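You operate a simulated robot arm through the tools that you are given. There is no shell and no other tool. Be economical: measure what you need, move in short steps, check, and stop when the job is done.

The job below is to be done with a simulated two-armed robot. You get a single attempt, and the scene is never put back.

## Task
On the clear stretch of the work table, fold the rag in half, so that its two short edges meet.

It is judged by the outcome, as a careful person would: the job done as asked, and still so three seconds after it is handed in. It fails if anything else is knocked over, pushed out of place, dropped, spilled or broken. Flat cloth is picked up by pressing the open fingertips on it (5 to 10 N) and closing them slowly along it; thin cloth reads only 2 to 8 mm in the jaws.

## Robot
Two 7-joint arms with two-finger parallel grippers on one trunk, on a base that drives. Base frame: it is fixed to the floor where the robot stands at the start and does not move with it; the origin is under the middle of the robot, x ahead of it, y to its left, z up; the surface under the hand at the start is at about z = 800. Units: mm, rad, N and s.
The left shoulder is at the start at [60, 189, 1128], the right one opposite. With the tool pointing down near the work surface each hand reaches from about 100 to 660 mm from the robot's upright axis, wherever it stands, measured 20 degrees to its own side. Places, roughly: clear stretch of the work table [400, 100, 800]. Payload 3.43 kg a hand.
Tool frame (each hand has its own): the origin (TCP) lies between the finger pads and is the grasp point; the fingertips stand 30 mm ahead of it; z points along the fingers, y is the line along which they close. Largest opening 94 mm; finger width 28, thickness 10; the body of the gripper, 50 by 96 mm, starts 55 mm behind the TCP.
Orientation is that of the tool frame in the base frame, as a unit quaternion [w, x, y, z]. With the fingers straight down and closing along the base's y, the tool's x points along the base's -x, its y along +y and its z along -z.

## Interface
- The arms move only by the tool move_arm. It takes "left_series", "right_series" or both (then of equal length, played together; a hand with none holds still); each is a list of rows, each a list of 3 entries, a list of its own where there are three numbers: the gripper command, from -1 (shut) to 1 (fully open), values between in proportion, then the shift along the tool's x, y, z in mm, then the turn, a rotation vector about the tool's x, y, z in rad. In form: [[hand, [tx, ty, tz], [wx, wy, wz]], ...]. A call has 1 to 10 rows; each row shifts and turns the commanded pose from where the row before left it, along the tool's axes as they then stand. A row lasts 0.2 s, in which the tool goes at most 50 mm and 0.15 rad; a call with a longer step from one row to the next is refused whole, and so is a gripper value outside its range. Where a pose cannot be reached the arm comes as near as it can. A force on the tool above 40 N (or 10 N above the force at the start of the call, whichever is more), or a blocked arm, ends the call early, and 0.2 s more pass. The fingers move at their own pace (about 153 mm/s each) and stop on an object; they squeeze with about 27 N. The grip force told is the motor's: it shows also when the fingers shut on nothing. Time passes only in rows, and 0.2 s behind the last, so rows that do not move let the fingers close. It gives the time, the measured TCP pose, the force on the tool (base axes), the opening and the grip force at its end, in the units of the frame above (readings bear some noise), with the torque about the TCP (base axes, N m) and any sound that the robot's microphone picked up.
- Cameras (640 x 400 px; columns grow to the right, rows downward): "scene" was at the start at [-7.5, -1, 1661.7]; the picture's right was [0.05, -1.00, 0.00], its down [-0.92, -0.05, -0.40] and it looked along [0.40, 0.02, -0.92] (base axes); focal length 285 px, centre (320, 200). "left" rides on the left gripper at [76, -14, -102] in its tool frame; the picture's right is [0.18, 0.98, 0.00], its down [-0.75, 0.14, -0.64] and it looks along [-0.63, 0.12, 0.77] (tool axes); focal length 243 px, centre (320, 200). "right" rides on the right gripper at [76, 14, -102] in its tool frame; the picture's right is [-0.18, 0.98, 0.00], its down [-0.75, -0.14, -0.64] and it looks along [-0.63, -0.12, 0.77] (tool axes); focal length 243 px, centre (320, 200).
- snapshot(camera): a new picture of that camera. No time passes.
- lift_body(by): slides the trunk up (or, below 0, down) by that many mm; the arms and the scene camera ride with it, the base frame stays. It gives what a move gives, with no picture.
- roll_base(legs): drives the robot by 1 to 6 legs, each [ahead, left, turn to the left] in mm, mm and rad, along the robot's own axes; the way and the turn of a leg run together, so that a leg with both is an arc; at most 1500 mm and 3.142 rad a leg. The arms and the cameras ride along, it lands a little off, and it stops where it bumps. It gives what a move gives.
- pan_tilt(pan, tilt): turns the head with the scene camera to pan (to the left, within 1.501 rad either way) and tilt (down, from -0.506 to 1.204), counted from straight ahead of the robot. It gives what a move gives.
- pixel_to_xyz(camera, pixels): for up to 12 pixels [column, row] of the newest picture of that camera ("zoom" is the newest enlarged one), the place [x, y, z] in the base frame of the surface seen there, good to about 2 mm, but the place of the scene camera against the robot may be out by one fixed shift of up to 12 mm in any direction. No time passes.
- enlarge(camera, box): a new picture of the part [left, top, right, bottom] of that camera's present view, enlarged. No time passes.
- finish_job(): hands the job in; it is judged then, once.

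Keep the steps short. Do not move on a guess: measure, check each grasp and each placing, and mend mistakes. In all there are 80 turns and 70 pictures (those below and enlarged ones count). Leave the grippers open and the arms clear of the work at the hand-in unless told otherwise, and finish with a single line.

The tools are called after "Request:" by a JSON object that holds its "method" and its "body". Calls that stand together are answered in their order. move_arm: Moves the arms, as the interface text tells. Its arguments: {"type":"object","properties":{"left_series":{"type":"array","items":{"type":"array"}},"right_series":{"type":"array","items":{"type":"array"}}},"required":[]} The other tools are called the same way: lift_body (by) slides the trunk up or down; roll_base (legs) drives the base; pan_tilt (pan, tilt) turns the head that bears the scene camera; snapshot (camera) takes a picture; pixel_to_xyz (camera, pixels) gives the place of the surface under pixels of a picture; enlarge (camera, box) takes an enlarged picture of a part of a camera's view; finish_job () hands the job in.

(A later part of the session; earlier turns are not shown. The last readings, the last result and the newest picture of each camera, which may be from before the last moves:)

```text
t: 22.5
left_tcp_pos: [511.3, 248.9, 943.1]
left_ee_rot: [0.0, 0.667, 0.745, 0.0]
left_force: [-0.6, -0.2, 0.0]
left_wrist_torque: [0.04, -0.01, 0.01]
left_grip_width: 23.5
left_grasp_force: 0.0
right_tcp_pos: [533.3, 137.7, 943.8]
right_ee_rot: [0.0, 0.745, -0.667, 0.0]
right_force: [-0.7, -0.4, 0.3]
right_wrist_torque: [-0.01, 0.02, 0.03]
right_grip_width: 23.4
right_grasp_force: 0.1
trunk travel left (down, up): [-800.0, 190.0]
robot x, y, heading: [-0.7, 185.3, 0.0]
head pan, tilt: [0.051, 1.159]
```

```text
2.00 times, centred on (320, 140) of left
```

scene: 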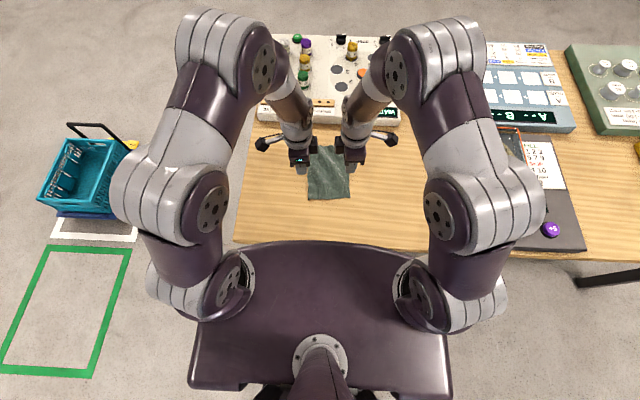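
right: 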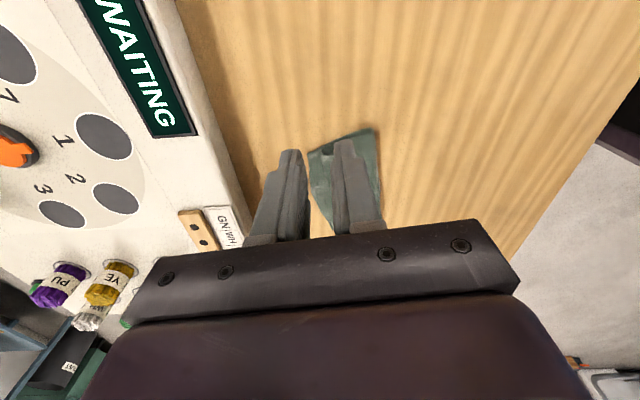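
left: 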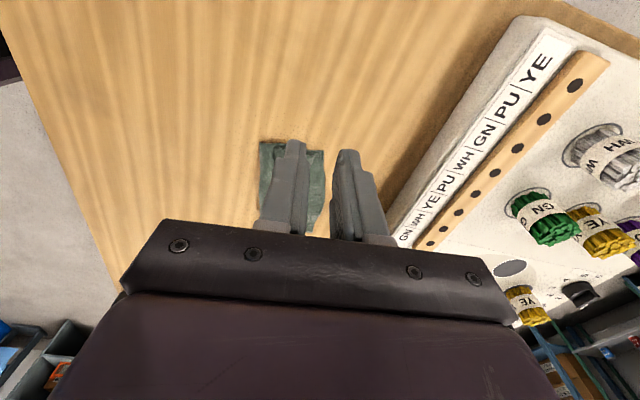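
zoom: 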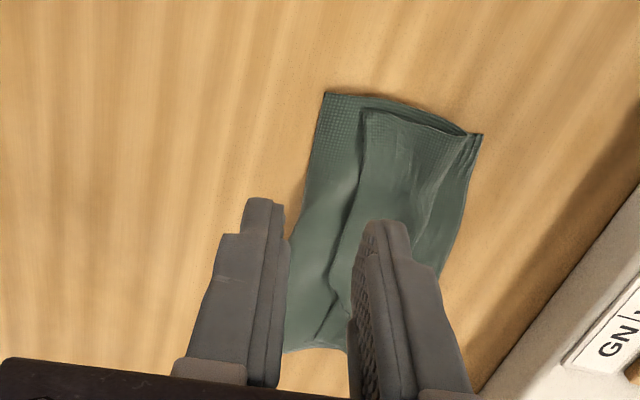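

Request:
{"method": "pixel_to_xyz", "body": {"camera": "zoom", "pixels": [[325, 96], [364, 113], [340, 230], [332, 290], [470, 130], [482, 138], [435, 200], [445, 250], [290, 330], [345, 345]]}}

Request:
{"method": "enlarge", "body": {"camera": "right", "box": [160, 40, 480, 240]}}

Request:
{"method": "pixel_to_xyz", "body": {"camera": "zoom", "pixels": [[353, 28], [282, 85], [285, 148], [318, 270], [203, 75], [215, 150], [178, 84], [188, 190], [360, 150], [335, 310], [350, 315], [225, 220]]}}

```text
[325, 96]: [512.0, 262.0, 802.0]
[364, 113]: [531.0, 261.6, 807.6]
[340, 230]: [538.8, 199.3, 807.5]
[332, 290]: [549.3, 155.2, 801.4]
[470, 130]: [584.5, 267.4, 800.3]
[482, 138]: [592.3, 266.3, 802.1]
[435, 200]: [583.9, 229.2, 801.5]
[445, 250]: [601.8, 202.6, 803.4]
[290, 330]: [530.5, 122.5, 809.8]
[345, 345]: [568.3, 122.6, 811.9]
```

```text
2.00 times, centred on (320, 140) of right
```

zoom: 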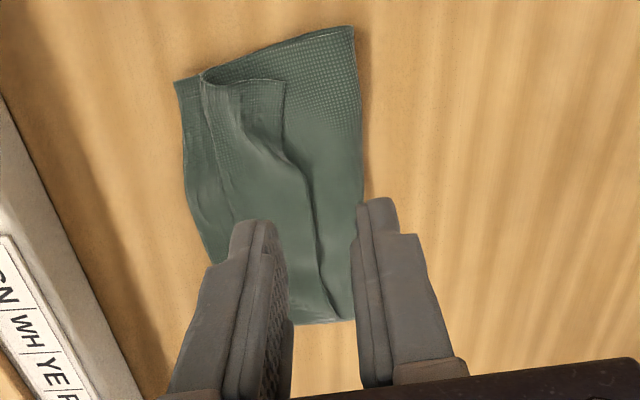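

```text
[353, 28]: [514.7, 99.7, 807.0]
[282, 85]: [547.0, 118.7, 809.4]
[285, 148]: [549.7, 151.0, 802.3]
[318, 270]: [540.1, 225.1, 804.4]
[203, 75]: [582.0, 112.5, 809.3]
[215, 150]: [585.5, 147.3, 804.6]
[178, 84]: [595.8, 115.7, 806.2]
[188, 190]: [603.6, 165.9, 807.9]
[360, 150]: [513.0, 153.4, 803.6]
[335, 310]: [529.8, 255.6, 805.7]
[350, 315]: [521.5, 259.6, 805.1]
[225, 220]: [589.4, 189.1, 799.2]
```

The cuff's free edge is at x≈549 (right) and 537 (left), its crease at x≈584. I bring both hands over the cuff, about 16 mm past its edge, with fingers 18 mm open, just above the cloth.

Request:
{"method": "move_arm", "body": {"left_series": [[-0.6, [-5, 14, 20], [0, 0, 0]], [-0.6, [-5, 14, 20], [0, 0, 0]], [-0.6, [-5.4, 13.3, 20], [0, 0, 0]], [-0.6, [0, 0, 25], [0, 0, 0]], [-0.6, [0, 0, 18], [0, 0, 0]]], "right_series": [[-0.6, [1.4, -10.5, 20], [0, 0, 0]], [-0.6, [1.4, -10.5, 20], [0, 0, 0]], [-0.6, [1.3, -10.5, 20], [0, 0, 0]], [-0.6, [0, 0, 25], [0, 0, 0]], [-0.6, [0, 0, 18], [0, 0, 0]]]}}

Request:
{"method": "enlarge", "body": {"camera": "right", "box": [160, 40, 480, 240]}}

Request:
{"method": "enlarge", "body": {"camera": "left", "box": [160, 40, 480, 240]}}

```text
t: 23.7
left_tcp_pos: [555.8, 237.1, 837.8]
left_ee_rot: [-0.001, 0.667, 0.745, 0.0]
left_force: [0.4, -0.8, 0.9]
left_wrist_torque: [0.0, 0.03, 0.0]
left_grip_width: 18.8
left_grasp_force: 0.1
right_tcp_pos: [567.0, 138.3, 838.8]
right_ee_rot: [0.0, 0.745, -0.667, 0.0]
right_force: [0.7, 0.7, 0.0]
right_wrist_torque: [-0.01, -0.01, -0.01]
right_grip_width: 18.8
right_grasp_force: 0.0
trunk travel left (down, up): [-800.0, 190.0]
robot x, y, heading: [1.2, 181.6, -0.001]
head pan, tilt: [0.051, 1.159]
```

```text
2.00 times, centred on (320, 140) of right
```

zoom: 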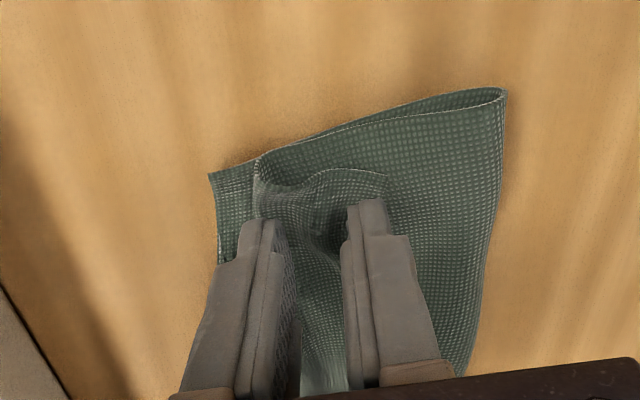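

```text
2.00 times, centred on (320, 140) of left
```

zoom: 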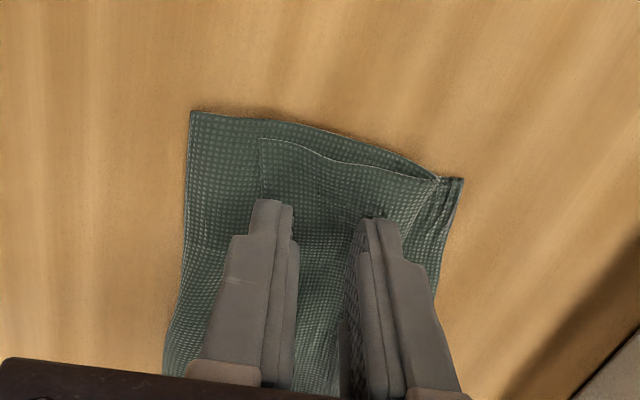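

The outer fingers lie just inside the cuff's free edge on both sides. I lower toward light contact.

Request:
{"method": "move_arm", "body": {"left_series": [[-0.6, [0, 0, 1.5], [0, 0, 0]], [-0.6, [0, 0, 1.5], [0, 0, 0]], [-0.6, [0, 0, 0.8], [0, 0, 0]]], "right_series": [[-0.6, [0, 0, 2], [0, 0, 0]], [-0.6, [0, 0, 1.8], [0, 0, 0]], [-0.6, [0, 0, 0.8], [0, 0, 0]]]}}

```text
t: 24.5
left_tcp_pos: [554.0, 239.9, 834.8]
left_ee_rot: [0.0, 0.668, 0.745, 0.0]
left_force: [0.3, 0.6, 1.0]
left_wrist_torque: [0.04, 0.02, 0.01]
left_grip_width: 18.9
left_grasp_force: 0.1
right_tcp_pos: [566.6, 138.0, 833.9]
right_ee_rot: [0.0, 0.745, -0.667, 0.0]
right_force: [0.5, 1.1, 1.8]
right_wrist_torque: [-0.02, -0.01, 0.0]
right_grip_width: 19.1
right_grasp_force: 0.0
trunk travel left (down, up): [-800.0, 190.0]
robot x, y, heading: [0.8, 185.7, -0.003]
head pan, tilt: [0.051, 1.159]
```

Request:
{"method": "move_arm", "body": {"left_series": [[-0.6, [0, 0, 1], [0, 0, 0]], [-0.6, [0, 0, 0.6], [0, 0, 0]]], "right_series": [[-0.6, [0, 0, 0.6], [0, 0, 0]], [-0.6, [0, 0, 0.3], [0, 0, 0]]]}}

```text
t: 25.1
left_tcp_pos: [553.7, 238.1, 832.7]
left_ee_rot: [0.0, 0.667, 0.745, 0.001]
left_force: [-0.5, 1.2, 5.8]
left_wrist_torque: [0.11, 0.05, 0.07]
left_grip_width: 18.7
left_grasp_force: 0.0
right_tcp_pos: [566.4, 137.3, 833.4]
right_ee_rot: [0.0, 0.745, -0.667, 0.001]
right_force: [1.0, -0.2, 3.4]
right_wrist_torque: [-0.06, -0.02, 0.04]
right_grip_width: 18.7
right_grasp_force: 0.1
trunk travel left (down, up): [-800.0, 190.0]
robot x, y, heading: [-3.4, 185.0, 0.003]
head pan, tilt: [0.051, 1.159]
```

Light contact, 6 N and 3 N. I press the right a touch more, close slowly on the upper layer, and lift 25 mm to see what is held.

Request:
{"method": "move_arm", "body": {"left_series": [[-0.68, [0, 0, 0], [0, 0, 0]], [-0.76, [0, 0, 0], [0, 0, 0]], [-0.84, [0, 0, 0], [0, 0, 0]], [-0.91, [0, 0, 0], [0, 0, 0]], [-1, [0, 0, 0], [0, 0, 0]], [-1, [0, 0, 0], [0, 0, 0]], [-1, [0, 0, -5], [0, 0, 0]], [-1, [0, 0, -10], [0, 0, 0]], [-1, [0, 0, -10], [0, 0, 0]]], "right_series": [[-0.68, [0, 0, 0.3], [0, 0, 0]], [-0.76, [0, 0, 0], [0, 0, 0]], [-0.84, [0, 0, 0], [0, 0, 0]], [-0.91, [0, 0, 0], [0, 0, 0]], [-1, [0, 0, 0], [0, 0, 0]], [-1, [0, 0, 0], [0, 0, 0]], [-1, [0, 0, -5], [0, 0, 0]], [-1, [0, 0, -10], [0, 0, 0]], [-1, [0, 0, -10], [0, 0, 0]]]}}

Request:
{"method": "enlarge", "body": {"camera": "right", "box": [160, 40, 480, 240]}}

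Request:
{"method": "enlarge", "body": {"camera": "left", "box": [160, 40, 480, 240]}}

```text
t: 27.1
left_tcp_pos: [556.0, 237.9, 858.4]
left_ee_rot: [0.001, 0.667, 0.745, -0.001]
left_force: [0.5, -0.9, 0.1]
left_wrist_torque: [-0.04, -0.01, -0.04]
left_grip_width: 2.2
left_grasp_force: 27.6
right_tcp_pos: [566.2, 137.6, 857.5]
right_ee_rot: [0.0, 0.745, -0.667, 0.0]
right_force: [0.7, 0.7, -0.1]
right_wrist_torque: [0.06, -0.02, 0.0]
right_grip_width: 2.5
right_grasp_force: 27.6
trunk travel left (down, up): [-800.0, 190.0]
robot x, y, heading: [-1.9, 183.0, 0.001]
head pan, tilt: [0.051, 1.159]
```

```text
2.00 times, centred on (320, 140) of right
```

zoom: 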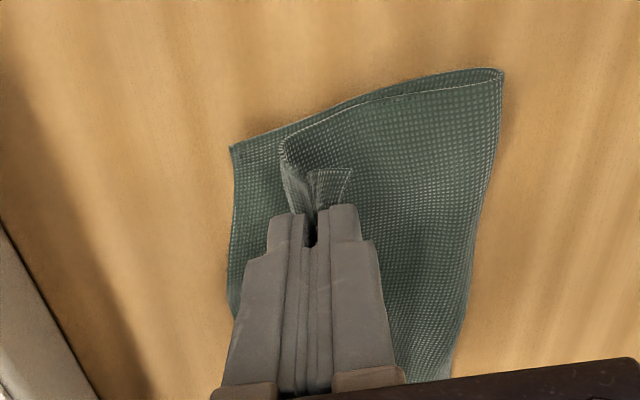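

```text
2.00 times, centred on (320, 140) of left
```

zoom: 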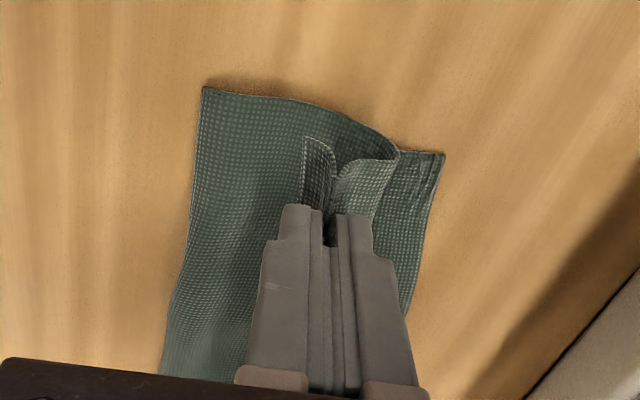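

Only the top layer is held in both hands (2.2 and 2.5 mm). Now I carry it back toward −x in an arc to unfold the rag.

Request:
{"method": "move_arm", "body": {"left_series": [[-1, [1.5, -14, -15], [0, 0, 0]], [-1, [1.5, -14, -12], [0, 0, 0]], [-1, [1.5, -14, -8], [0, 0, 0]], [-1, [1.5, -14, -5], [0, 0, 0]], [-1, [1.5, -14, 0], [0, 0, 0]], [-1, [1.5, -14, 0], [0, 0, 0]], [-1, [1.5, -14, 8], [0, 0, 0]], [-1, [1.5, -14, 12], [0, 0, 0]], [-1, [1.5, -14, 14], [0, 0, 0]], [-1, [1.5, -14, 12], [0, 0, 0]]], "right_series": [[-1, [-1.5, 14, -15], [0, 0, 0]], [-1, [-1.5, 14, -12], [0, 0, 0]], [-1, [-1.5, 14, -8], [0, 0, 0]], [-1, [-1.5, 14, -5], [0, 0, 0]], [-1, [-1.5, 14, 0], [0, 0, 0]], [-1, [-1.5, 14, 0], [0, 0, 0]], [-1, [-1.5, 14, 8], [0, 0, 0]], [-1, [-1.5, 14, 12], [0, 0, 0]], [-1, [-1.5, 14, 14], [0, 0, 0]], [-1, [-1.5, 14, 12], [0, 0, 0]]]}}

Request:
{"method": "enlarge", "body": {"camera": "right", "box": [80, 20, 480, 270]}}

Request:
{"method": "enlarge", "body": {"camera": "left", "box": [160, 20, 560, 270]}}

```text
t: 29.3
left_tcp_pos: [412.9, 237.0, 851.2]
left_ee_rot: [0.0, 0.667, 0.745, 0.0]
left_force: [0.0, -0.7, -0.6]
left_wrist_torque: [-0.02, -0.01, 0.03]
left_grip_width: 2.4
left_grasp_force: 27.2
right_tcp_pos: [425.7, 137.6, 853.0]
right_ee_rot: [0.0, 0.745, -0.667, 0.001]
right_force: [-0.5, -0.8, -0.3]
right_wrist_torque: [-0.03, 0.03, 0.01]
right_grip_width: 2.2
right_grasp_force: 27.2
trunk travel left (down, up): [-800.0, 190.0]
robot x, y, heading: [-2.1, 183.0, 0.006]
head pan, tilt: [0.051, 1.159]
```

```text
1.60 times, centred on (280, 145) of right
```

zoom: 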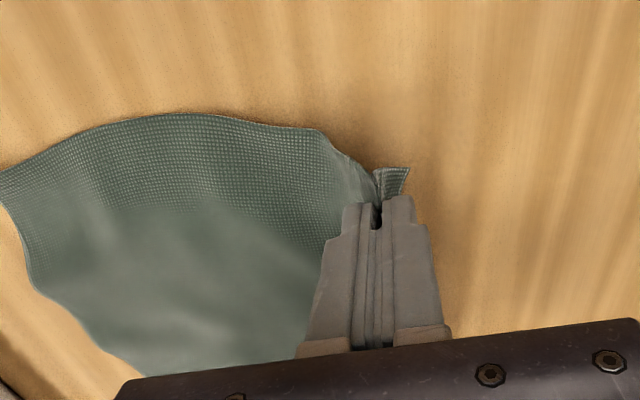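

```text
1.60 times, centred on (360, 145) of left
```

zoom: 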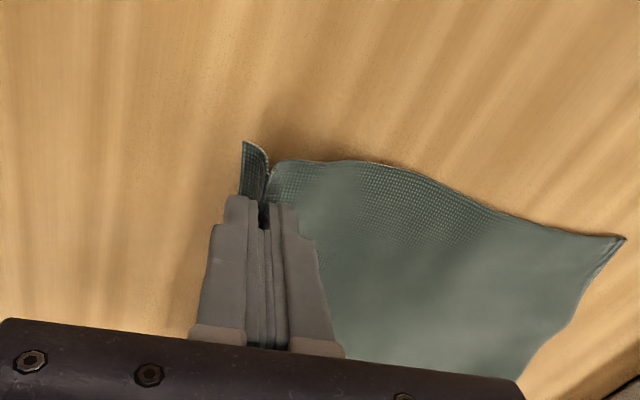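

The rag is unfolded again. I lower 13 mm while pulling 20 mm more toward −x and slightly apart to flatten it, then open.

Request:
{"method": "move_arm", "body": {"left_series": [[-1, [1, -6, 7], [0, 0, 0]], [-1, [1, -7, 5], [0, 0, 0]], [-1, [2, -7, 1], [0, 0, 0]], [-1, [2, -5, 0], [0, 0, 0]], [-0.9, [0, 0, 0], [0, 0, 0]], [-0.75, [0, 0, 0], [0, 0, 0]], [-0.65, [0, 0, 0], [0, 0, 0]], [-0.65, [0, 0, -10], [0, 0, 0]], [-0.65, [0, 0, -25], [0, 0, 0]]], "right_series": [[-1, [1, 6, 7], [0, 0, 0]], [-1, [1, 7, 6], [0, 0, 0]], [-1, [2, 7, 2], [0, 0, 0]], [-1, [2, 5, 0], [0, 0, 0]], [-0.9, [0, 0, 0], [0, 0, 0]], [-0.75, [0, 0, 0], [0, 0, 0]], [-0.65, [0, 0, 0], [0, 0, 0]], [-0.65, [0, 0, -10], [0, 0, 0]], [-0.65, [0, 0, -25], [0, 0, 0]]]}}

Request:
{"method": "move_arm", "body": {"left_series": [[-0.65, [20, 0, -40], [0, 0, 0]], [-0.65, [20, 10, -40], [0, 0, 0]], [-0.65, [10, 20, 0], [0, 0, 0]], [-0.65, [0, 20, 0], [0, 0, 0]]], "right_series": [[-0.65, [20, 0, -40], [0, 0, 0]], [-0.65, [20, -10, -40], [0, 0, 0]], [-0.65, [10, -20, 0], [0, 0, 0]], [-0.65, [0, -20, 0], [0, 0, 0]]]}}

Request:
{"method": "enlarge", "body": {"camera": "scene", "box": [265, 120, 377, 210]}}

Request:
{"method": "snapshot", "body": {"camera": "right"}}

Request:
{"method": "snapshot", "body": {"camera": "left"}}

```text
t: 31.3
left_tcp_pos: [388.5, 239.0, 874.0]
left_ee_rot: [0.001, 0.667, 0.745, 0.001]
left_force: [0.0, -0.1, 0.3]
left_wrist_torque: [0.02, -0.02, 0.02]
left_grip_width: 16.6
left_grasp_force: 0.0
right_tcp_pos: [400.3, 128.6, 873.3]
right_ee_rot: [0.0, 0.745, -0.667, 0.001]
right_force: [0.2, 0.4, 0.4]
right_wrist_torque: [-0.06, -0.03, 0.04]
right_grip_width: 16.4
right_grasp_force: 0.0
trunk travel left (down, up): [-800.0, 190.0]
robot x, y, heading: [-1.4, 187.9, 0.004]
head pan, tilt: [0.051, 1.159]
```

```text
t: 32.3
left_tcp_pos: [432.6, 295.1, 953.4]
left_ee_rot: [0.0, 0.666, 0.746, 0.0]
left_force: [-0.6, -0.6, 0.1]
left_wrist_torque: [0.02, -0.02, -0.02]
left_grip_width: 16.4
left_grasp_force: 0.2
right_tcp_pos: [457.1, 83.4, 950.9]
right_ee_rot: [0.0, 0.745, -0.667, 0.001]
right_force: [0.2, 0.5, -0.2]
right_wrist_torque: [0.01, 0.01, -0.01]
right_grip_width: 16.6
right_grasp_force: 0.1
trunk travel left (down, up): [-800.0, 190.0]
robot x, y, heading: [0.7, 183.6, -0.0]
head pan, tilt: [0.051, 1.159]
```

```text
4.44 times, centred on (321, 165) of scene
```

zoom: 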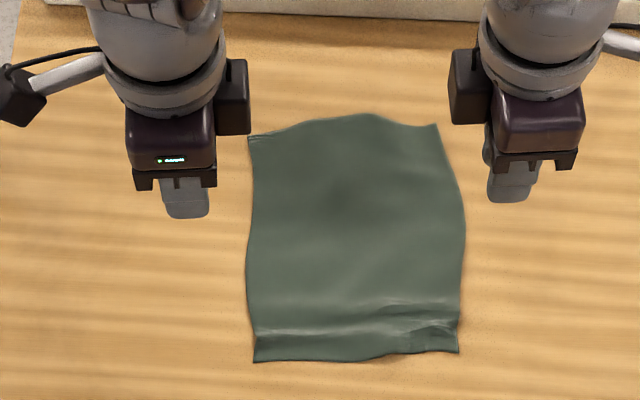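

```text
28 pictures are left
```

right: 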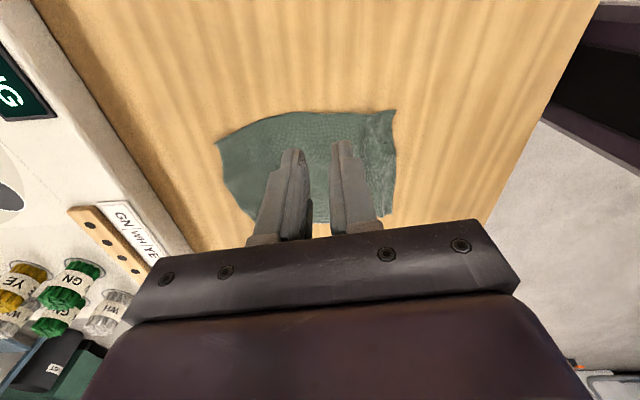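

```text
27 pictures are left
```

left: 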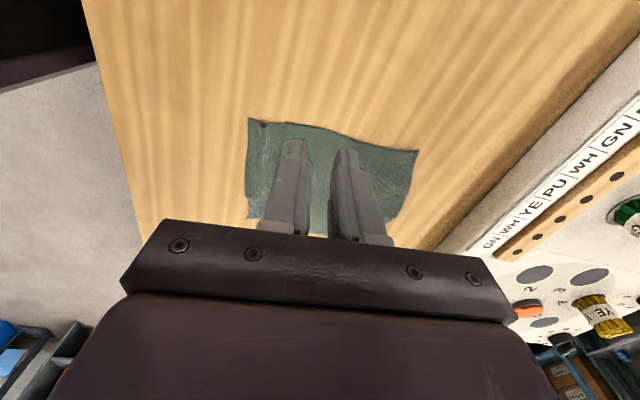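

The rag lies flat and unfolded. I measure its outline in the scene zoom.

Request:
{"method": "pixel_to_xyz", "body": {"camera": "zoom", "pixels": [[255, 360], [355, 359], [457, 351], [250, 140], [370, 116], [436, 127], [248, 240], [463, 235], [320, 345], [420, 335]]}}

Request:
{"method": "pixel_to_xyz", "body": {"camera": "right", "pixels": [[394, 112], [218, 148], [300, 113], [250, 215]]}}

Request:
{"method": "pixel_to_xyz", "body": {"camera": "left", "pixels": [[249, 120], [416, 153], [325, 128], [392, 217]]}}

```text
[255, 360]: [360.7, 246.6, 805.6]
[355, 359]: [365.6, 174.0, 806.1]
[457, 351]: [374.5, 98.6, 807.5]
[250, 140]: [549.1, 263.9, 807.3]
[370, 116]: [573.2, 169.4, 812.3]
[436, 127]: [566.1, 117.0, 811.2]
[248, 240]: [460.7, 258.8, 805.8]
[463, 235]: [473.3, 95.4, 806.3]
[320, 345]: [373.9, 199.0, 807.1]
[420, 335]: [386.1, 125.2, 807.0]
```

```text
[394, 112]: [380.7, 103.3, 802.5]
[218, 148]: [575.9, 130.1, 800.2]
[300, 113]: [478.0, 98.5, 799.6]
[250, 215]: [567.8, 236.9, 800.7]
```

```text
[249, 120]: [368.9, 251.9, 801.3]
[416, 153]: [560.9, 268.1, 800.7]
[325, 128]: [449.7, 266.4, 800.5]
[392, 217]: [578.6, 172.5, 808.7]
```

The outline is near corners (368,252) and (380,103), far corners (560,268) and (575,127). So the fold line runs from about (464,240) to (475,125). I move both hands there, 16 mm open, just above the cloth.

Request:
{"method": "move_arm", "body": {"left_series": [[-0.64, [-19.4, 8.5, 15], [0, 0, 0]], [-0.64, [-19.4, 8.5, 20], [0, 0, 0]], [-0.64, [-19.3, 8.4, 20], [0, 0, 0]], [-0.64, [0, 0, 25], [0, 0, 0]], [-0.64, [0, 0, 20], [0, 0, 0]], [-0.64, [0, 0, 16], [0, 0, 0]]], "right_series": [[-0.64, [-13.2, -7.3, 15], [0, 0, 0]], [-0.64, [-13.2, -7.3, 20], [0, 0, 0]], [-0.64, [-13.1, -7.3, 20], [0, 0, 0]], [-0.64, [0, 0, 25], [0, 0, 0]], [-0.64, [0, 0, 20], [0, 0, 0]], [-0.64, [0, 0, 14], [0, 0, 0]]]}}

```text
t: 33.7
left_tcp_pos: [465.9, 241.2, 835.1]
left_ee_rot: [0.001, 0.666, 0.746, -0.001]
left_force: [-0.6, -0.6, -0.3]
left_wrist_torque: [0.0, 0.0, 0.02]
left_grip_width: 16.8
left_grasp_force: 0.0
right_tcp_pos: [473.8, 126.5, 838.0]
right_ee_rot: [0.0, 0.745, -0.667, 0.0]
right_force: [0.2, 0.8, 0.3]
right_wrist_torque: [0.01, 0.0, 0.0]
right_grip_width: 16.8
right_grasp_force: 0.0
trunk travel left (down, up): [-800.0, 190.0]
robot x, y, heading: [1.1, 182.1, 0.0]
head pan, tilt: [0.051, 1.159]
```

In place. Lowering to contact now (tips touch at about TCP 831.7).

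Request:
{"method": "move_arm", "body": {"left_series": [[-0.64, [0, -1, 1.5], [0, 0, 0]], [-0.64, [0, 0, 1.2], [0, 0, 0]], [-0.64, [0, 0, 0.5], [0, 0, 0]]], "right_series": [[-0.64, [0, 0, 3], [0, 0, 0]], [-0.64, [0, 0, 1.5], [0, 0, 0]], [-0.64, [0, 0, 0.8], [0, 0, 0]]]}}

```text
t: 34.5
left_tcp_pos: [464.1, 239.3, 833.8]
left_ee_rot: [0.0, 0.668, 0.745, 0.0]
left_force: [0.1, -0.5, 0.3]
left_wrist_torque: [0.0, -0.01, 0.01]
left_grip_width: 17.1
left_grasp_force: 0.0
right_tcp_pos: [473.8, 127.2, 833.5]
right_ee_rot: [0.0, 0.745, -0.667, 0.001]
right_force: [0.2, 0.4, -0.2]
right_wrist_torque: [-0.01, 0.01, -0.01]
right_grip_width: 16.9
right_grasp_force: 0.2
trunk travel left (down, up): [-800.0, 190.0]
robot x, y, heading: [-1.7, 180.5, 0.006]
head pan, tilt: [0.051, 1.159]
```

Request:
{"method": "move_arm", "body": {"left_series": [[-0.64, [0, 0, 1], [0, 0, 0]], [-0.64, [0, 0, 0.8], [0, 0, 0]]], "right_series": [[-0.64, [0, 0, 1], [0, 0, 0]], [-0.64, [0, 0, 0.7], [0, 0, 0]]]}}

```text
t: 35.1
left_tcp_pos: [463.1, 239.4, 832.1]
left_ee_rot: [0.0, 0.667, 0.745, 0.001]
left_force: [0.1, -0.4, -0.1]
left_wrist_torque: [-0.04, -0.03, -0.02]
left_grip_width: 16.8
left_grasp_force: 0.0
right_tcp_pos: [473.8, 126.8, 831.9]
right_ee_rot: [0.0, 0.745, -0.667, 0.0]
right_force: [-0.9, -1.0, 0.7]
right_wrist_torque: [-0.05, 0.01, -0.01]
right_grip_width: 17.1
right_grasp_force: 0.5
trunk travel left (down, up): [-800.0, 190.0]
robot x, y, heading: [-0.8, 186.7, -0.001]
head pan, tilt: [0.051, 1.159]
```

Request:
{"method": "move_arm", "body": {"left_series": [[-0.64, [0, 0, 0.7], [0, 0, 0]], [-0.64, [0, 0, 0.4], [0, 0, 0]]], "right_series": [[-0.64, [0, 0, 0.7], [0, 0, 0]], [-0.64, [0, 0, 0.2], [0, 0, 0]]]}}

```text
t: 35.7
left_tcp_pos: [462.9, 239.8, 831.7]
left_ee_rot: [0.001, 0.667, 0.745, 0.0]
left_force: [1.0, -0.3, 0.3]
left_wrist_torque: [0.01, -0.02, 0.0]
left_grip_width: 17.0
left_grasp_force: 0.1
right_tcp_pos: [474.7, 125.9, 832.2]
right_ee_rot: [-0.001, 0.745, -0.668, 0.001]
right_force: [0.0, -2.5, 11.9]
right_wrist_torque: [-0.25, 0.08, 0.02]
right_grip_width: 17.0
right_grasp_force: 0.1
trunk travel left (down, up): [-800.0, 190.0]
robot x, y, heading: [1.1, 185.1, -0.002]
head pan, tilt: [0.051, 1.159]
```

The right touches at 12 N, and the left needs slightly more.

Request:
{"method": "move_arm", "body": {"left_series": [[-0.64, [0, 0, 0.6], [0, 0, 0]], [-0.64, [0, 0, 0.3], [0, 0, 0]]], "right_series": [[-0.64, [0, 0, -0.2], [0, 0, 0]], [-0.64, [0, 0, 0], [0, 0, 0]]]}}

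```text
t: 36.3
left_tcp_pos: [463.8, 240.3, 831.6]
left_ee_rot: [0.0, 0.668, 0.745, 0.001]
left_force: [0.4, 0.8, 7.2]
left_wrist_torque: [0.07, -0.02, 0.01]
left_grip_width: 16.7
left_grasp_force: 0.0
right_tcp_pos: [474.1, 125.5, 830.8]
right_ee_rot: [0.0, 0.745, -0.667, 0.001]
right_force: [2.0, -1.8, 12.8]
right_wrist_torque: [-0.18, 0.05, 0.04]
right_grip_width: 16.7
right_grasp_force: 0.1
trunk travel left (down, up): [-800.0, 190.0]
robot x, y, heading: [2.9, 183.8, 0.008]
head pan, tilt: [0.051, 1.159]
```

Left is at 7 N and right at 13 N. I close slowly and lift 30 mm to check.

Request:
{"method": "move_arm", "body": {"left_series": [[-0.7, [0, 0, 0], [0, 0, 0]], [-0.77, [0, 0, 0], [0, 0, 0]], [-0.84, [0, 0, 0], [0, 0, 0]], [-0.9, [0, 0, 0], [0, 0, 0]], [-0.95, [0, 0, 0], [0, 0, 0]], [-1, [0, 0, 0], [0, 0, 0]], [-1, [0, 0, 0], [0, 0, 0]], [-1, [0, 0, -10], [0, 0, 0]], [-1, [0, 0, -10], [0, 0, 0]], [-1, [0, 0, -10], [0, 0, 0]]], "right_series": [[-0.7, [0, 0, -0.2], [0, 0, 0]], [-0.77, [0, 0, 0], [0, 0, 0]], [-0.84, [0, 0, 0], [0, 0, 0]], [-0.9, [0, 0, 0], [0, 0, 0]], [-0.95, [0, 0, 0], [0, 0, 0]], [-1, [0, 0, 0], [0, 0, 0]], [-1, [0, 0, 0], [0, 0, 0]], [-1, [0, 0, -10], [0, 0, 0]], [-1, [0, 0, -10], [0, 0, 0]], [-1, [0, 0, -10], [0, 0, 0]]]}}

Request:
{"method": "snapshot", "body": {"camera": "right"}}

Request:
{"method": "snapshot", "body": {"camera": "left"}}

```text
t: 38.5
left_tcp_pos: [463.9, 240.6, 859.9]
left_ee_rot: [-0.001, 0.667, 0.745, 0.001]
left_force: [-0.8, 0.2, 0.7]
left_wrist_torque: [0.03, 0.03, -0.01]
left_grip_width: 0.2
left_grasp_force: 26.4
right_tcp_pos: [475.1, 125.7, 860.2]
right_ee_rot: [0.0, 0.745, -0.667, -0.001]
right_force: [-0.2, 0.0, 0.2]
right_wrist_torque: [0.0, 0.04, 0.01]
right_grip_width: 0.1
right_grasp_force: 27.2
trunk travel left (down, up): [-800.0, 190.0]
robot x, y, heading: [2.1, 183.6, 0.002]
head pan, tilt: [0.051, 1.159]
```

```text
26 pictures are left
```

right: 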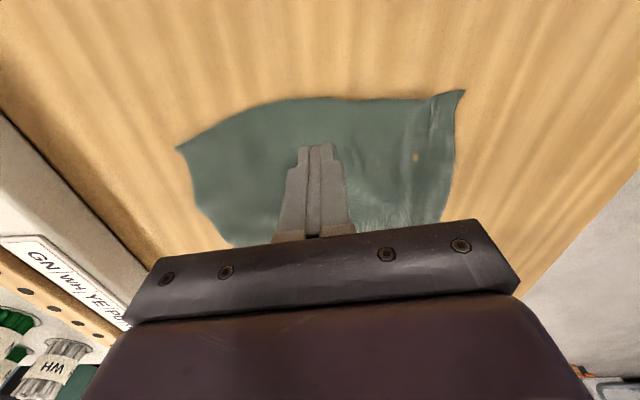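

```text
25 pictures are left
```

left: 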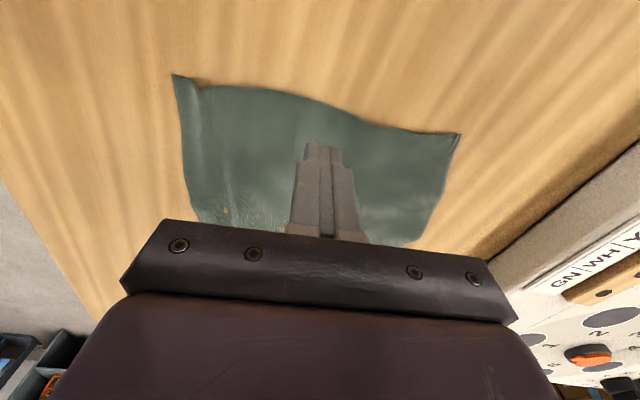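

Neither hand caught the cloth (0.2 and 0.1 mm). I try again with a wider opening of 26 mm, as in the first successful pinch, and about 10 N.

Request:
{"method": "move_arm", "body": {"left_series": [[-0.45, [0, 0, 0], [0, 0, 0]], [-0.45, [0, 0, 12], [0, 0, 0]], [-0.45, [0, 0, 12], [0, 0, 0]], [-0.45, [0, 0, 4], [0, 0, 0]], [-0.45, [0, 0, 1], [0, 0, 0]], [-0.45, [0, 0, 0.5], [0, 0, 0]]], "right_series": [[-0.45, [0, 0, 0], [0, 0, 0]], [-0.45, [0, 0, 12], [0, 0, 0]], [-0.45, [0, 0, 12], [0, 0, 0]], [-0.45, [0, 0, 4], [0, 0, 0]], [-0.45, [0, 0, 1], [0, 0, 0]], [-0.45, [0, 0, 0.3], [0, 0, 0]]]}}

```text
t: 39.9
left_tcp_pos: [464.6, 241.0, 831.9]
left_ee_rot: [0.001, 0.666, 0.746, 0.001]
left_force: [0.8, 2.5, 10.8]
left_wrist_torque: [0.16, 0.07, -0.02]
left_grip_width: 26.1
left_grasp_force: 0.1
right_tcp_pos: [473.7, 126.5, 831.1]
right_ee_rot: [0.001, 0.745, -0.667, 0.0]
right_force: [1.1, -0.6, -0.3]
right_wrist_torque: [-0.01, 0.0, -0.01]
right_grip_width: 26.2
right_grasp_force: 0.2
trunk travel left (down, up): [-800.0, 190.0]
robot x, y, heading: [-2.6, 185.1, 0.002]
head pan, tilt: [0.051, 1.159]
```

Request:
{"method": "move_arm", "body": {"left_series": [[-0.45, [0, 0, 0], [0, 0, 0]], [-0.45, [0, 0, 0], [0, 0, 0]]], "right_series": [[-0.45, [0, 0, 0.7], [0, 0, 0]], [-0.45, [0, 0, 0.3], [0, 0, 0]]]}}

```text
t: 40.5
left_tcp_pos: [464.1, 240.8, 831.0]
left_ee_rot: [0.001, 0.667, 0.745, 0.0]
left_force: [2.4, 1.4, 9.4]
left_wrist_torque: [0.13, 0.0, -0.05]
left_grip_width: 25.4
left_grasp_force: 0.0
right_tcp_pos: [473.4, 126.7, 831.2]
right_ee_rot: [-0.001, 0.745, -0.667, 0.0]
right_force: [-1.1, -0.2, 8.5]
right_wrist_torque: [-0.08, 0.1, -0.03]
right_grip_width: 25.8
right_grasp_force: 0.1
trunk travel left (down, up): [-800.0, 190.0]
robot x, y, heading: [-1.0, 185.0, 0.002]
head pan, tilt: [0.051, 1.159]
```

Both press about 9 N. I close slowly and hold.

Request:
{"method": "move_arm", "body": {"left_series": [[-0.52, [0, 0, 0], [0, 0, 0]], [-0.59, [0, 0, 0], [0, 0, 0]], [-0.66, [0, 0, 0], [0, 0, 0]], [-0.73, [0, 0, 0], [0, 0, 0]], [-0.8, [0, 0, 0], [0, 0, 0]], [-0.86, [0, 0, 0], [0, 0, 0]], [-0.91, [0, 0, 0], [0, 0, 0]], [-0.96, [0, 0, 0], [0, 0, 0]], [-1, [0, 0, 0], [0, 0, 0]], [-1, [0, 0, 0], [0, 0, 0]]], "right_series": [[-0.52, [0, 0, 0], [0, 0, 0]], [-0.59, [0, 0, 0], [0, 0, 0]], [-0.66, [0, 0, 0], [0, 0, 0]], [-0.73, [0, 0, 0], [0, 0, 0]], [-0.8, [0, 0, 0], [0, 0, 0]], [-0.86, [0, 0, 0], [0, 0, 0]], [-0.91, [0, 0, 0], [0, 0, 0]], [-0.96, [0, 0, 0], [0, 0, 0]], [-1, [0, 0, 0], [0, 0, 0]], [-1, [0, 0, 0], [0, 0, 0]]]}}

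```text
t: 42.7
left_tcp_pos: [463.1, 241.4, 831.7]
left_ee_rot: [0.001, 0.667, 0.745, 0.001]
left_force: [-0.5, -3.5, 8.8]
left_wrist_torque: [-0.07, 0.01, 0.03]
left_grip_width: 2.2
left_grasp_force: 27.0
right_tcp_pos: [472.8, 126.3, 831.2]
right_ee_rot: [-0.001, 0.745, -0.667, 0.002]
right_force: [-2.0, 2.9, 12.8]
right_wrist_torque: [-0.07, 0.02, 0.02]
right_grip_width: 3.2
right_grasp_force: 27.0
trunk travel left (down, up): [-800.0, 190.0]
robot x, y, heading: [-1.5, 183.9, 0.004]
head pan, tilt: [0.051, 1.159]
```

Both read cloth (2.2 and 3.2 mm). I lift 50 mm and look.

Request:
{"method": "move_arm", "body": {"left_series": [[-1, [0, 0, -8], [0, 0, 0]], [-1, [0, 0, -10], [0, 0, 0]], [-1, [0, 0, -10], [0, 0, 0]], [-1, [0, 0, -10], [0, 0, 0]], [-1, [0, 0, -12], [0, 0, 0]]], "right_series": [[-1, [0, 0, -8], [0, 0, 0]], [-1, [0, 0, -10], [0, 0, 0]], [-1, [0, 0, -10], [0, 0, 0]], [-1, [0, 0, -10], [0, 0, 0]], [-1, [0, 0, -12], [0, 0, 0]]]}}

Request:
{"method": "snapshot", "body": {"camera": "right"}}

Request:
{"method": "snapshot", "body": {"camera": "left"}}

```text
t: 43.9
left_tcp_pos: [461.8, 240.6, 882.3]
left_ee_rot: [0.001, 0.667, 0.745, 0.0]
left_force: [0.6, -1.9, -0.4]
left_wrist_torque: [-0.02, 0.02, 0.01]
left_grip_width: 2.3
left_grasp_force: 27.0
right_tcp_pos: [472.5, 127.4, 881.6]
right_ee_rot: [0.0, 0.746, -0.666, 0.0]
right_force: [-0.5, 1.0, -0.7]
right_wrist_torque: [0.02, 0.05, -0.01]
right_grip_width: 3.2
right_grasp_force: 26.4
trunk travel left (down, up): [-800.0, 190.0]
robot x, y, heading: [1.6, 187.4, -0.001]
head pan, tilt: [0.051, 1.159]
```

```text
24 pictures are left
```

right: 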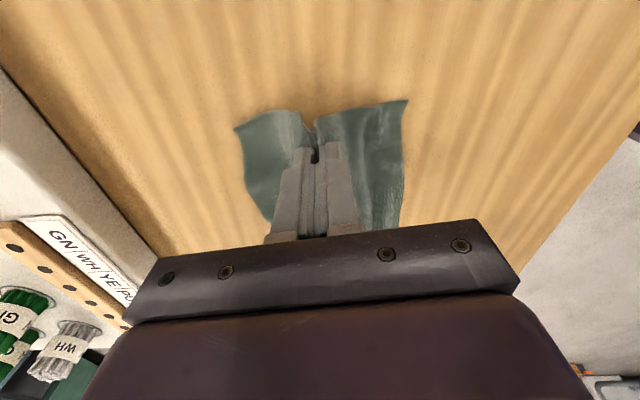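

```text
23 pictures are left
```

left: 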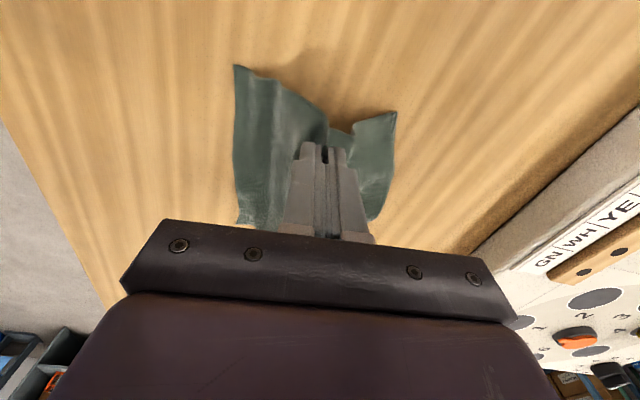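

Both halves hang evenly like a tent. I lift another 60 mm so the rag hangs free and doubled, let it settle, and look.

Request:
{"method": "move_arm", "body": {"left_series": [[-1, [0, 0, -12], [0, 0, 0]], [-1, [0, 0, -12], [0, 0, 0]], [-1, [0, 0, -12], [0, 0, 0]], [-1, [0, 0, -12], [0, 0, 0]], [-1, [0, 0, -12], [0, 0, 0]], [-1, [0, 0, 0], [0, 0, 0]], [-1, [0, 0, 0], [0, 0, 0]], [-1, [0, 0, 0], [0, 0, 0]]], "right_series": [[-1, [0, 0, -12], [0, 0, 0]], [-1, [0, 0, -12], [0, 0, 0]], [-1, [0, 0, -12], [0, 0, 0]], [-1, [0, 0, -12], [0, 0, 0]], [-1, [0, 0, -12], [0, 0, 0]], [-1, [0, 0, 0], [0, 0, 0]], [-1, [0, 0, 0], [0, 0, 0]], [-1, [0, 0, 0], [0, 0, 0]]]}}

Request:
{"method": "snapshot", "body": {"camera": "right"}}

Request:
{"method": "snapshot", "body": {"camera": "left"}}

Request:
{"method": "enlarge", "body": {"camera": "scene", "box": [265, 120, 377, 210]}}

```text
t: 45.7
left_tcp_pos: [462.8, 242.0, 941.3]
left_ee_rot: [0.0, 0.667, 0.745, 0.001]
left_force: [0.1, -1.0, -0.2]
left_wrist_torque: [-0.05, -0.02, 0.01]
left_grip_width: 2.2
left_grasp_force: 27.4
right_tcp_pos: [473.2, 126.2, 941.2]
right_ee_rot: [0.001, 0.745, -0.667, 0.0]
right_force: [0.4, 2.9, -0.7]
right_wrist_torque: [0.09, -0.01, 0.03]
right_grip_width: 3.0
right_grasp_force: 26.8
trunk travel left (down, up): [-800.0, 190.0]
robot x, y, heading: [-0.6, 186.4, 0.001]
head pan, tilt: [0.051, 1.159]
```

```text
22 pictures are left
```

right: 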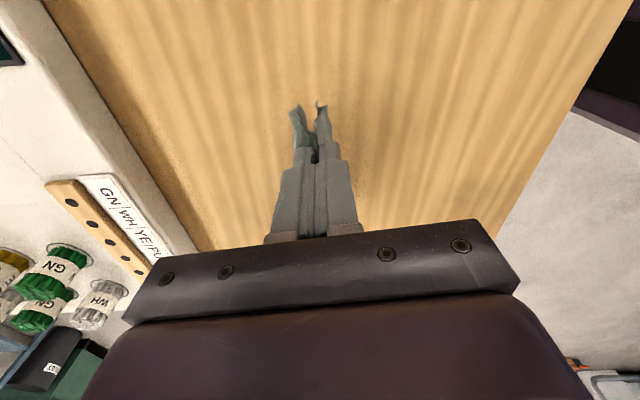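

```text
21 pictures are left
```

left: 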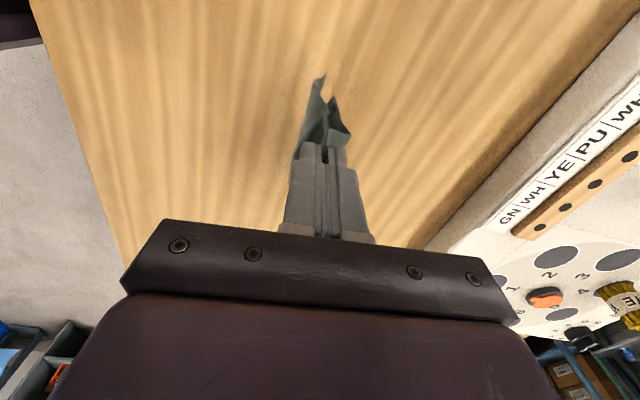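

```text
4.44 times, centred on (321, 165) of scene
```

zoom: 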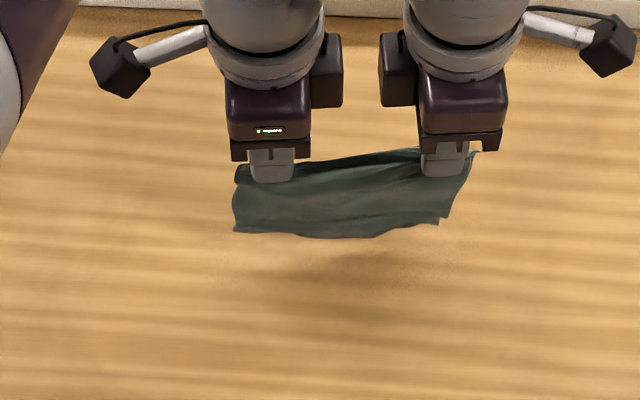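

It hangs doubled. I measure the hanging corners of the two layers.

Request:
{"method": "pixel_to_xyz", "body": {"camera": "left", "pixels": [[321, 79], [333, 101], [346, 130]]}}

Request:
{"method": "pixel_to_xyz", "body": {"camera": "right", "pixels": [[298, 108], [319, 104], [323, 115]]}}

Request:
{"method": "pixel_to_xyz", "body": {"camera": "zoom", "pixels": [[237, 228], [370, 234], [436, 221], [300, 233]]}}

```text
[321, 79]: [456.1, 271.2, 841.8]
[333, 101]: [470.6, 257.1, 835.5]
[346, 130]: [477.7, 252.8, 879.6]
```

```text
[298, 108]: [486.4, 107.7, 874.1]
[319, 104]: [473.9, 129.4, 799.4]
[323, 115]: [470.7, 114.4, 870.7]
```

```text
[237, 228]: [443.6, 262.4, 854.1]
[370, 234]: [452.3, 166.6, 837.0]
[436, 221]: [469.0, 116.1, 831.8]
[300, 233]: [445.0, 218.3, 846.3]
```

The two layers hang to within several mm of each other (z 835–849 on the left). Now I lower while moving +x, so both layers touch down together and trail toward −x.

Request:
{"method": "move_arm", "body": {"left_series": [[-1, [0, 4, 12], [0, 0, 0]], [-1, [0, 12, 8], [0, 0, 0]], [-1, [0, 16, 6], [0, 0, 0]], [-1, [0, 14, 8], [0, 0, 0]], [-1, [0, 13, 8], [0, 0, 0]], [-1, [0, 10, 9], [0, 0, 0]], [-1, [0, 9, 10], [0, 0, 0]]], "right_series": [[-1, [0, -4, 12], [0, 0, 0]], [-1, [0, -12, 8], [0, 0, 0]], [-1, [0, -16, 6], [0, 0, 0]], [-1, [0, -14, 8], [0, 0, 0]], [-1, [0, -13, 8], [0, 0, 0]], [-1, [0, -10, 9], [0, 0, 0]], [-1, [0, -9, 10], [0, 0, 0]]]}}

Request:
{"method": "snapshot", "body": {"camera": "left"}}

Request:
{"method": "snapshot", "body": {"camera": "right"}}

```text
t: 47.3
left_tcp_pos: [542.6, 250.1, 880.9]
left_ee_rot: [-0.001, 0.666, 0.746, 0.0]
left_force: [0.2, -2.6, -0.4]
left_wrist_torque: [-0.09, 0.0, 0.01]
left_grip_width: 2.2
left_grasp_force: 27.2
right_tcp_pos: [551.5, 135.2, 879.0]
right_ee_rot: [0.001, 0.745, -0.667, 0.001]
right_force: [0.8, 2.0, -0.6]
right_wrist_torque: [0.07, 0.05, 0.01]
right_grip_width: 2.9
right_grasp_force: 27.4
trunk travel left (down, up): [-800.0, 190.0]
robot x, y, heading: [-1.6, 186.2, -0.001]
head pan, tilt: [0.051, 1.159]
```

```text
19 pictures are left
```

left: 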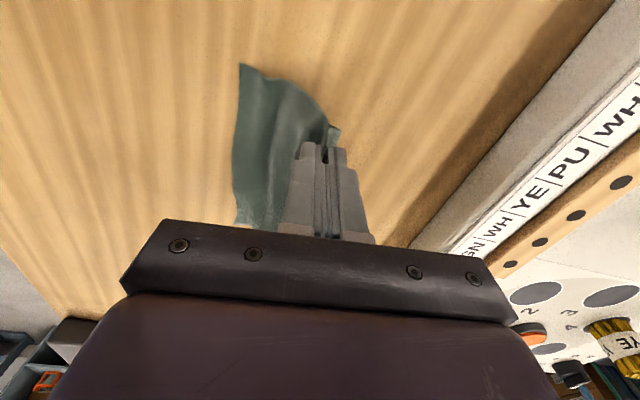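

```text
18 pictures are left
```

right: 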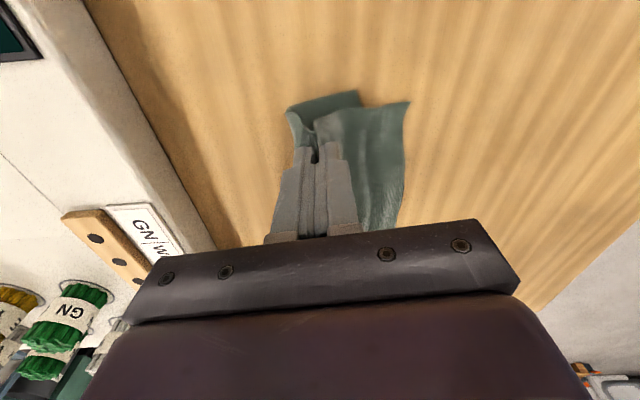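

Both layers trail toward −x. I measure where each layer's corners are.

Request:
{"method": "pixel_to_xyz", "body": {"camera": "right", "pixels": [[408, 104], [356, 94], [358, 103], [290, 110], [330, 95], [404, 150], [330, 108]]}}

Request:
{"method": "pixel_to_xyz", "body": {"camera": "left", "pixels": [[240, 67], [233, 140], [300, 90], [336, 130], [330, 118], [238, 215]]}}

Request:
{"method": "enlarge", "body": {"camera": "right", "box": [240, 70, 440, 195]}}

```text
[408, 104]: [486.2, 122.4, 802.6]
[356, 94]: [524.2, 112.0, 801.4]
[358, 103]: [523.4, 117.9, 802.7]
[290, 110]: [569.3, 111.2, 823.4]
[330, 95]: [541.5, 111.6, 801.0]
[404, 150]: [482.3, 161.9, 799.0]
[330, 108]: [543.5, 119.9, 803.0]
```

```text
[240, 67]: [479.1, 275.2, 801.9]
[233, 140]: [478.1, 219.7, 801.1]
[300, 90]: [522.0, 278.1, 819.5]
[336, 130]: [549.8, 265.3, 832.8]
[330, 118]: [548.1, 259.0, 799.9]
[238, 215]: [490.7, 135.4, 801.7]
```

```text
3.20 times, centred on (340, 132) of right
```

zoom: 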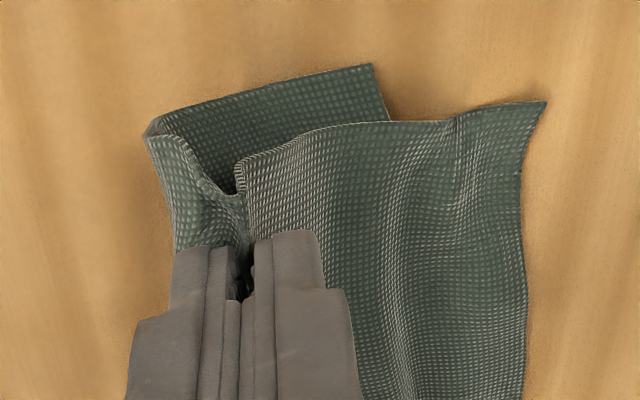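

The under layer is slack: its edge lies at x≈524 while the top's is at 485. It needs a longer drag to trail fully. I lift free again, go back 140 mm toward −x, let it settle, and then repeat with a longer shallow drag.

Request:
{"method": "move_arm", "body": {"left_series": [[-1, [0, -15, -22], [0, 0, 0]], [-1, [0, -15, -22], [0, 0, 0]], [-1, [0, -15, -22], [0, 0, 0]], [-1, [0, -24, 0], [0, 0, 0]], [-1, [0, -24, 0], [0, 0, 0]], [-1, [0, -24, 0], [0, 0, 0]], [-1, [0, -24, 0], [0, 0, 0]], [-1, [0, 0, 0], [0, 0, 0]], [-1, [0, 0, 0], [0, 0, 0]], [-1, [0, 0, 0], [0, 0, 0]]], "right_series": [[-1, [0, 15, -22], [0, 0, 0]], [-1, [0, 15, -22], [0, 0, 0]], [-1, [0, 15, -22], [0, 0, 0]], [-1, [0, 24, 0], [0, 0, 0]], [-1, [0, 24, 0], [0, 0, 0]], [-1, [0, 24, 0], [0, 0, 0]], [-1, [0, 24, 0], [0, 0, 0]], [-1, [0, 0, 0], [0, 0, 0]], [-1, [0, 0, 0], [0, 0, 0]], [-1, [0, 0, 0], [0, 0, 0]]]}}

Request:
{"method": "move_arm", "body": {"left_series": [[-1, [0, 0, 18], [0, 0, 0]], [-1, [0, 8, 10], [0, 0, 0]], [-1, [0, 14, 7], [0, 0, 0]], [-1, [0, 15, 4], [0, 0, 0]], [-1, [0, 15, 3], [0, 0, 0]], [-1, [0, 15, 2], [0, 0, 0]], [-1, [0, 15, 2], [0, 0, 0]], [-1, [0, 15, 3], [0, 0, 0]], [-1, [0, 12, 4], [0, 0, 0]], [-1, [0, 10, 5], [0, 0, 0]]], "right_series": [[-1, [0, 0, 18], [0, 0, 0]], [-1, [0, -8, 10], [0, 0, 0]], [-1, [0, -14, 7], [0, 0, 0]], [-1, [0, -15, 4], [0, 0, 0]], [-1, [0, -15, 3], [0, 0, 0]], [-1, [0, -15, 2], [0, 0, 0]], [-1, [0, -15, 2], [0, 0, 0]], [-1, [0, -15, 3], [0, 0, 0]], [-1, [0, -12, 4], [0, 0, 0]], [-1, [0, -10, 5], [0, 0, 0]]]}}

Request:
{"method": "enlarge", "body": {"camera": "right", "box": [200, 50, 440, 200]}}

Request:
{"method": "pixel_to_xyz", "body": {"camera": "zoom", "pixels": [[320, 200]]}}

```text
t: 49.5
left_tcp_pos: [402.5, 235.6, 945.4]
left_ee_rot: [-0.001, 0.667, 0.745, 0.0]
left_force: [-0.2, -3.2, -0.7]
left_wrist_torque: [-0.09, -0.03, 0.02]
left_grip_width: 2.3
left_grasp_force: 26.7
right_tcp_pos: [412.5, 119.1, 946.2]
right_ee_rot: [0.0, 0.745, -0.668, 0.0]
right_force: [0.3, 3.6, -0.3]
right_wrist_torque: [0.12, 0.0, 0.02]
right_grip_width: 3.1
right_grasp_force: 27.0
trunk travel left (down, up): [-800.0, 190.0]
robot x, y, heading: [-3.6, 181.5, 0.006]
head pan, tilt: [0.051, 1.159]
```

```text
t: 51.7
left_tcp_pos: [520.6, 247.3, 887.2]
left_ee_rot: [0.0, 0.667, 0.745, 0.0]
left_force: [0.4, -1.5, 0.6]
left_wrist_torque: [-0.07, 0.02, 0.01]
left_grip_width: 2.1
left_grasp_force: 27.0
right_tcp_pos: [531.3, 131.7, 886.7]
right_ee_rot: [0.0, 0.745, -0.667, 0.0]
right_force: [-0.9, 1.8, 0.0]
right_wrist_torque: [0.11, -0.03, 0.02]
right_grip_width: 2.9
right_grasp_force: 26.7
trunk travel left (down, up): [-800.0, 190.0]
robot x, y, heading: [2.1, 184.8, 0.002]
head pan, tilt: [0.051, 1.159]
```

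```text
2.67 times, centred on (320, 125) of right
```

zoom: 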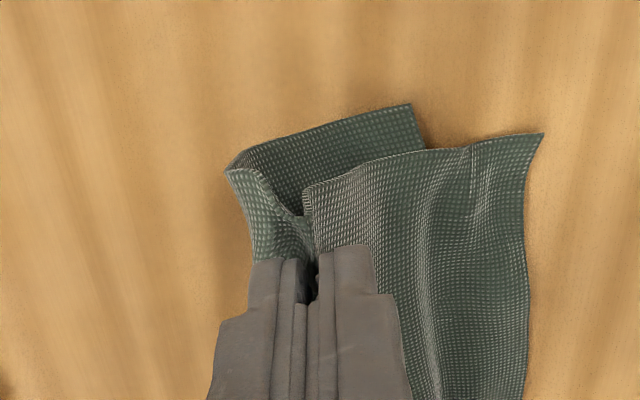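

```text
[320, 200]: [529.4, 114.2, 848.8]
```

The layers trail better, but the under layer still bulges forward because the fingers point straight down. I lift and go back once more, then pitch both hands 0.7 rad so the fingers point back toward the trailing cloth.

Request:
{"method": "move_arm", "body": {"left_series": [[-1, [0, -24, -12], [0, 0, 0]], [-1, [0, -24, -12], [0, 0, 0]], [-1, [0, -24, -12], [0, 0, 0]], [-1, [0, -24, -12], [0, 0, 0]], [-1, [0, -24, -12], [0, 0, 0]], [-1, [0, 0, 0], [0.14, 0, 0]], [-1, [0, 0, 0], [0.14, 0, 0]], [-1, [0, 0, 0], [0.14, 0, 0]], [-1, [0, 0, 0], [0.14, 0, 0]], [-1, [0, 0, 0], [0.14, 0, 0]]], "right_series": [[-1, [0, 24, -12], [0, 0, 0]], [-1, [0, 24, -12], [0, 0, 0]], [-1, [0, 24, -12], [0, 0, 0]], [-1, [0, 24, -12], [0, 0, 0]], [-1, [0, 24, -12], [0, 0, 0]], [-1, [0, 0, 0], [-0.14, 0, 0]], [-1, [0, 0, 0], [-0.14, 0, 0]], [-1, [0, 0, 0], [-0.14, 0, 0]], [-1, [0, 0, 0], [-0.14, 0, 0]], [-1, [0, 0, 0], [-0.14, 0, 0]]]}}

Request:
{"method": "snapshot", "body": {"camera": "scene"}}

```text
t: 53.9
left_tcp_pos: [360.0, 240.4, 933.3]
left_ee_rot: [-0.195, 0.636, 0.713, -0.222]
left_force: [-0.9, -31.8, -2.8]
left_wrist_torque: [-0.82, -0.04, 0.66]
left_grip_width: 2.3
left_grasp_force: 27.1
left hand out of reach, approached as far as the arm can: row 9, 10
right_tcp_pos: [356.1, 105.8, 926.4]
right_ee_rot: [0.219, 0.71, -0.638, -0.2]
right_force: [0.8, 31.8, 2.8]
right_wrist_torque: [0.88, -0.03, -0.52]
right_grip_width: 3.2
right_grasp_force: 26.2
right hand out of reach, approached as far as the arm can: row 9, 10
trunk travel left (down, up): [-800.0, 190.0]
robot x, y, heading: [-3.8, 184.1, 0.005]
head pan, tilt: [0.051, 1.159]
```

```text
15 pictures are left
```

scene: 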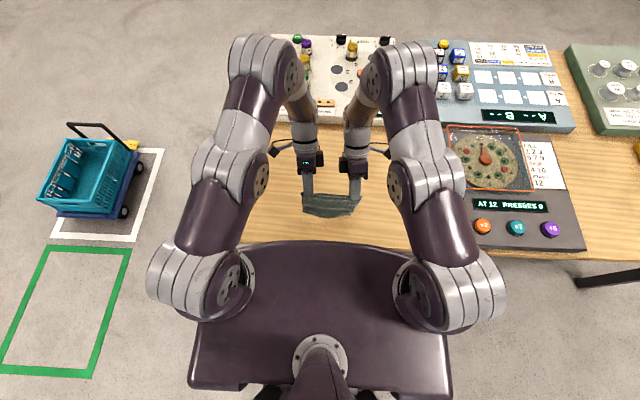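

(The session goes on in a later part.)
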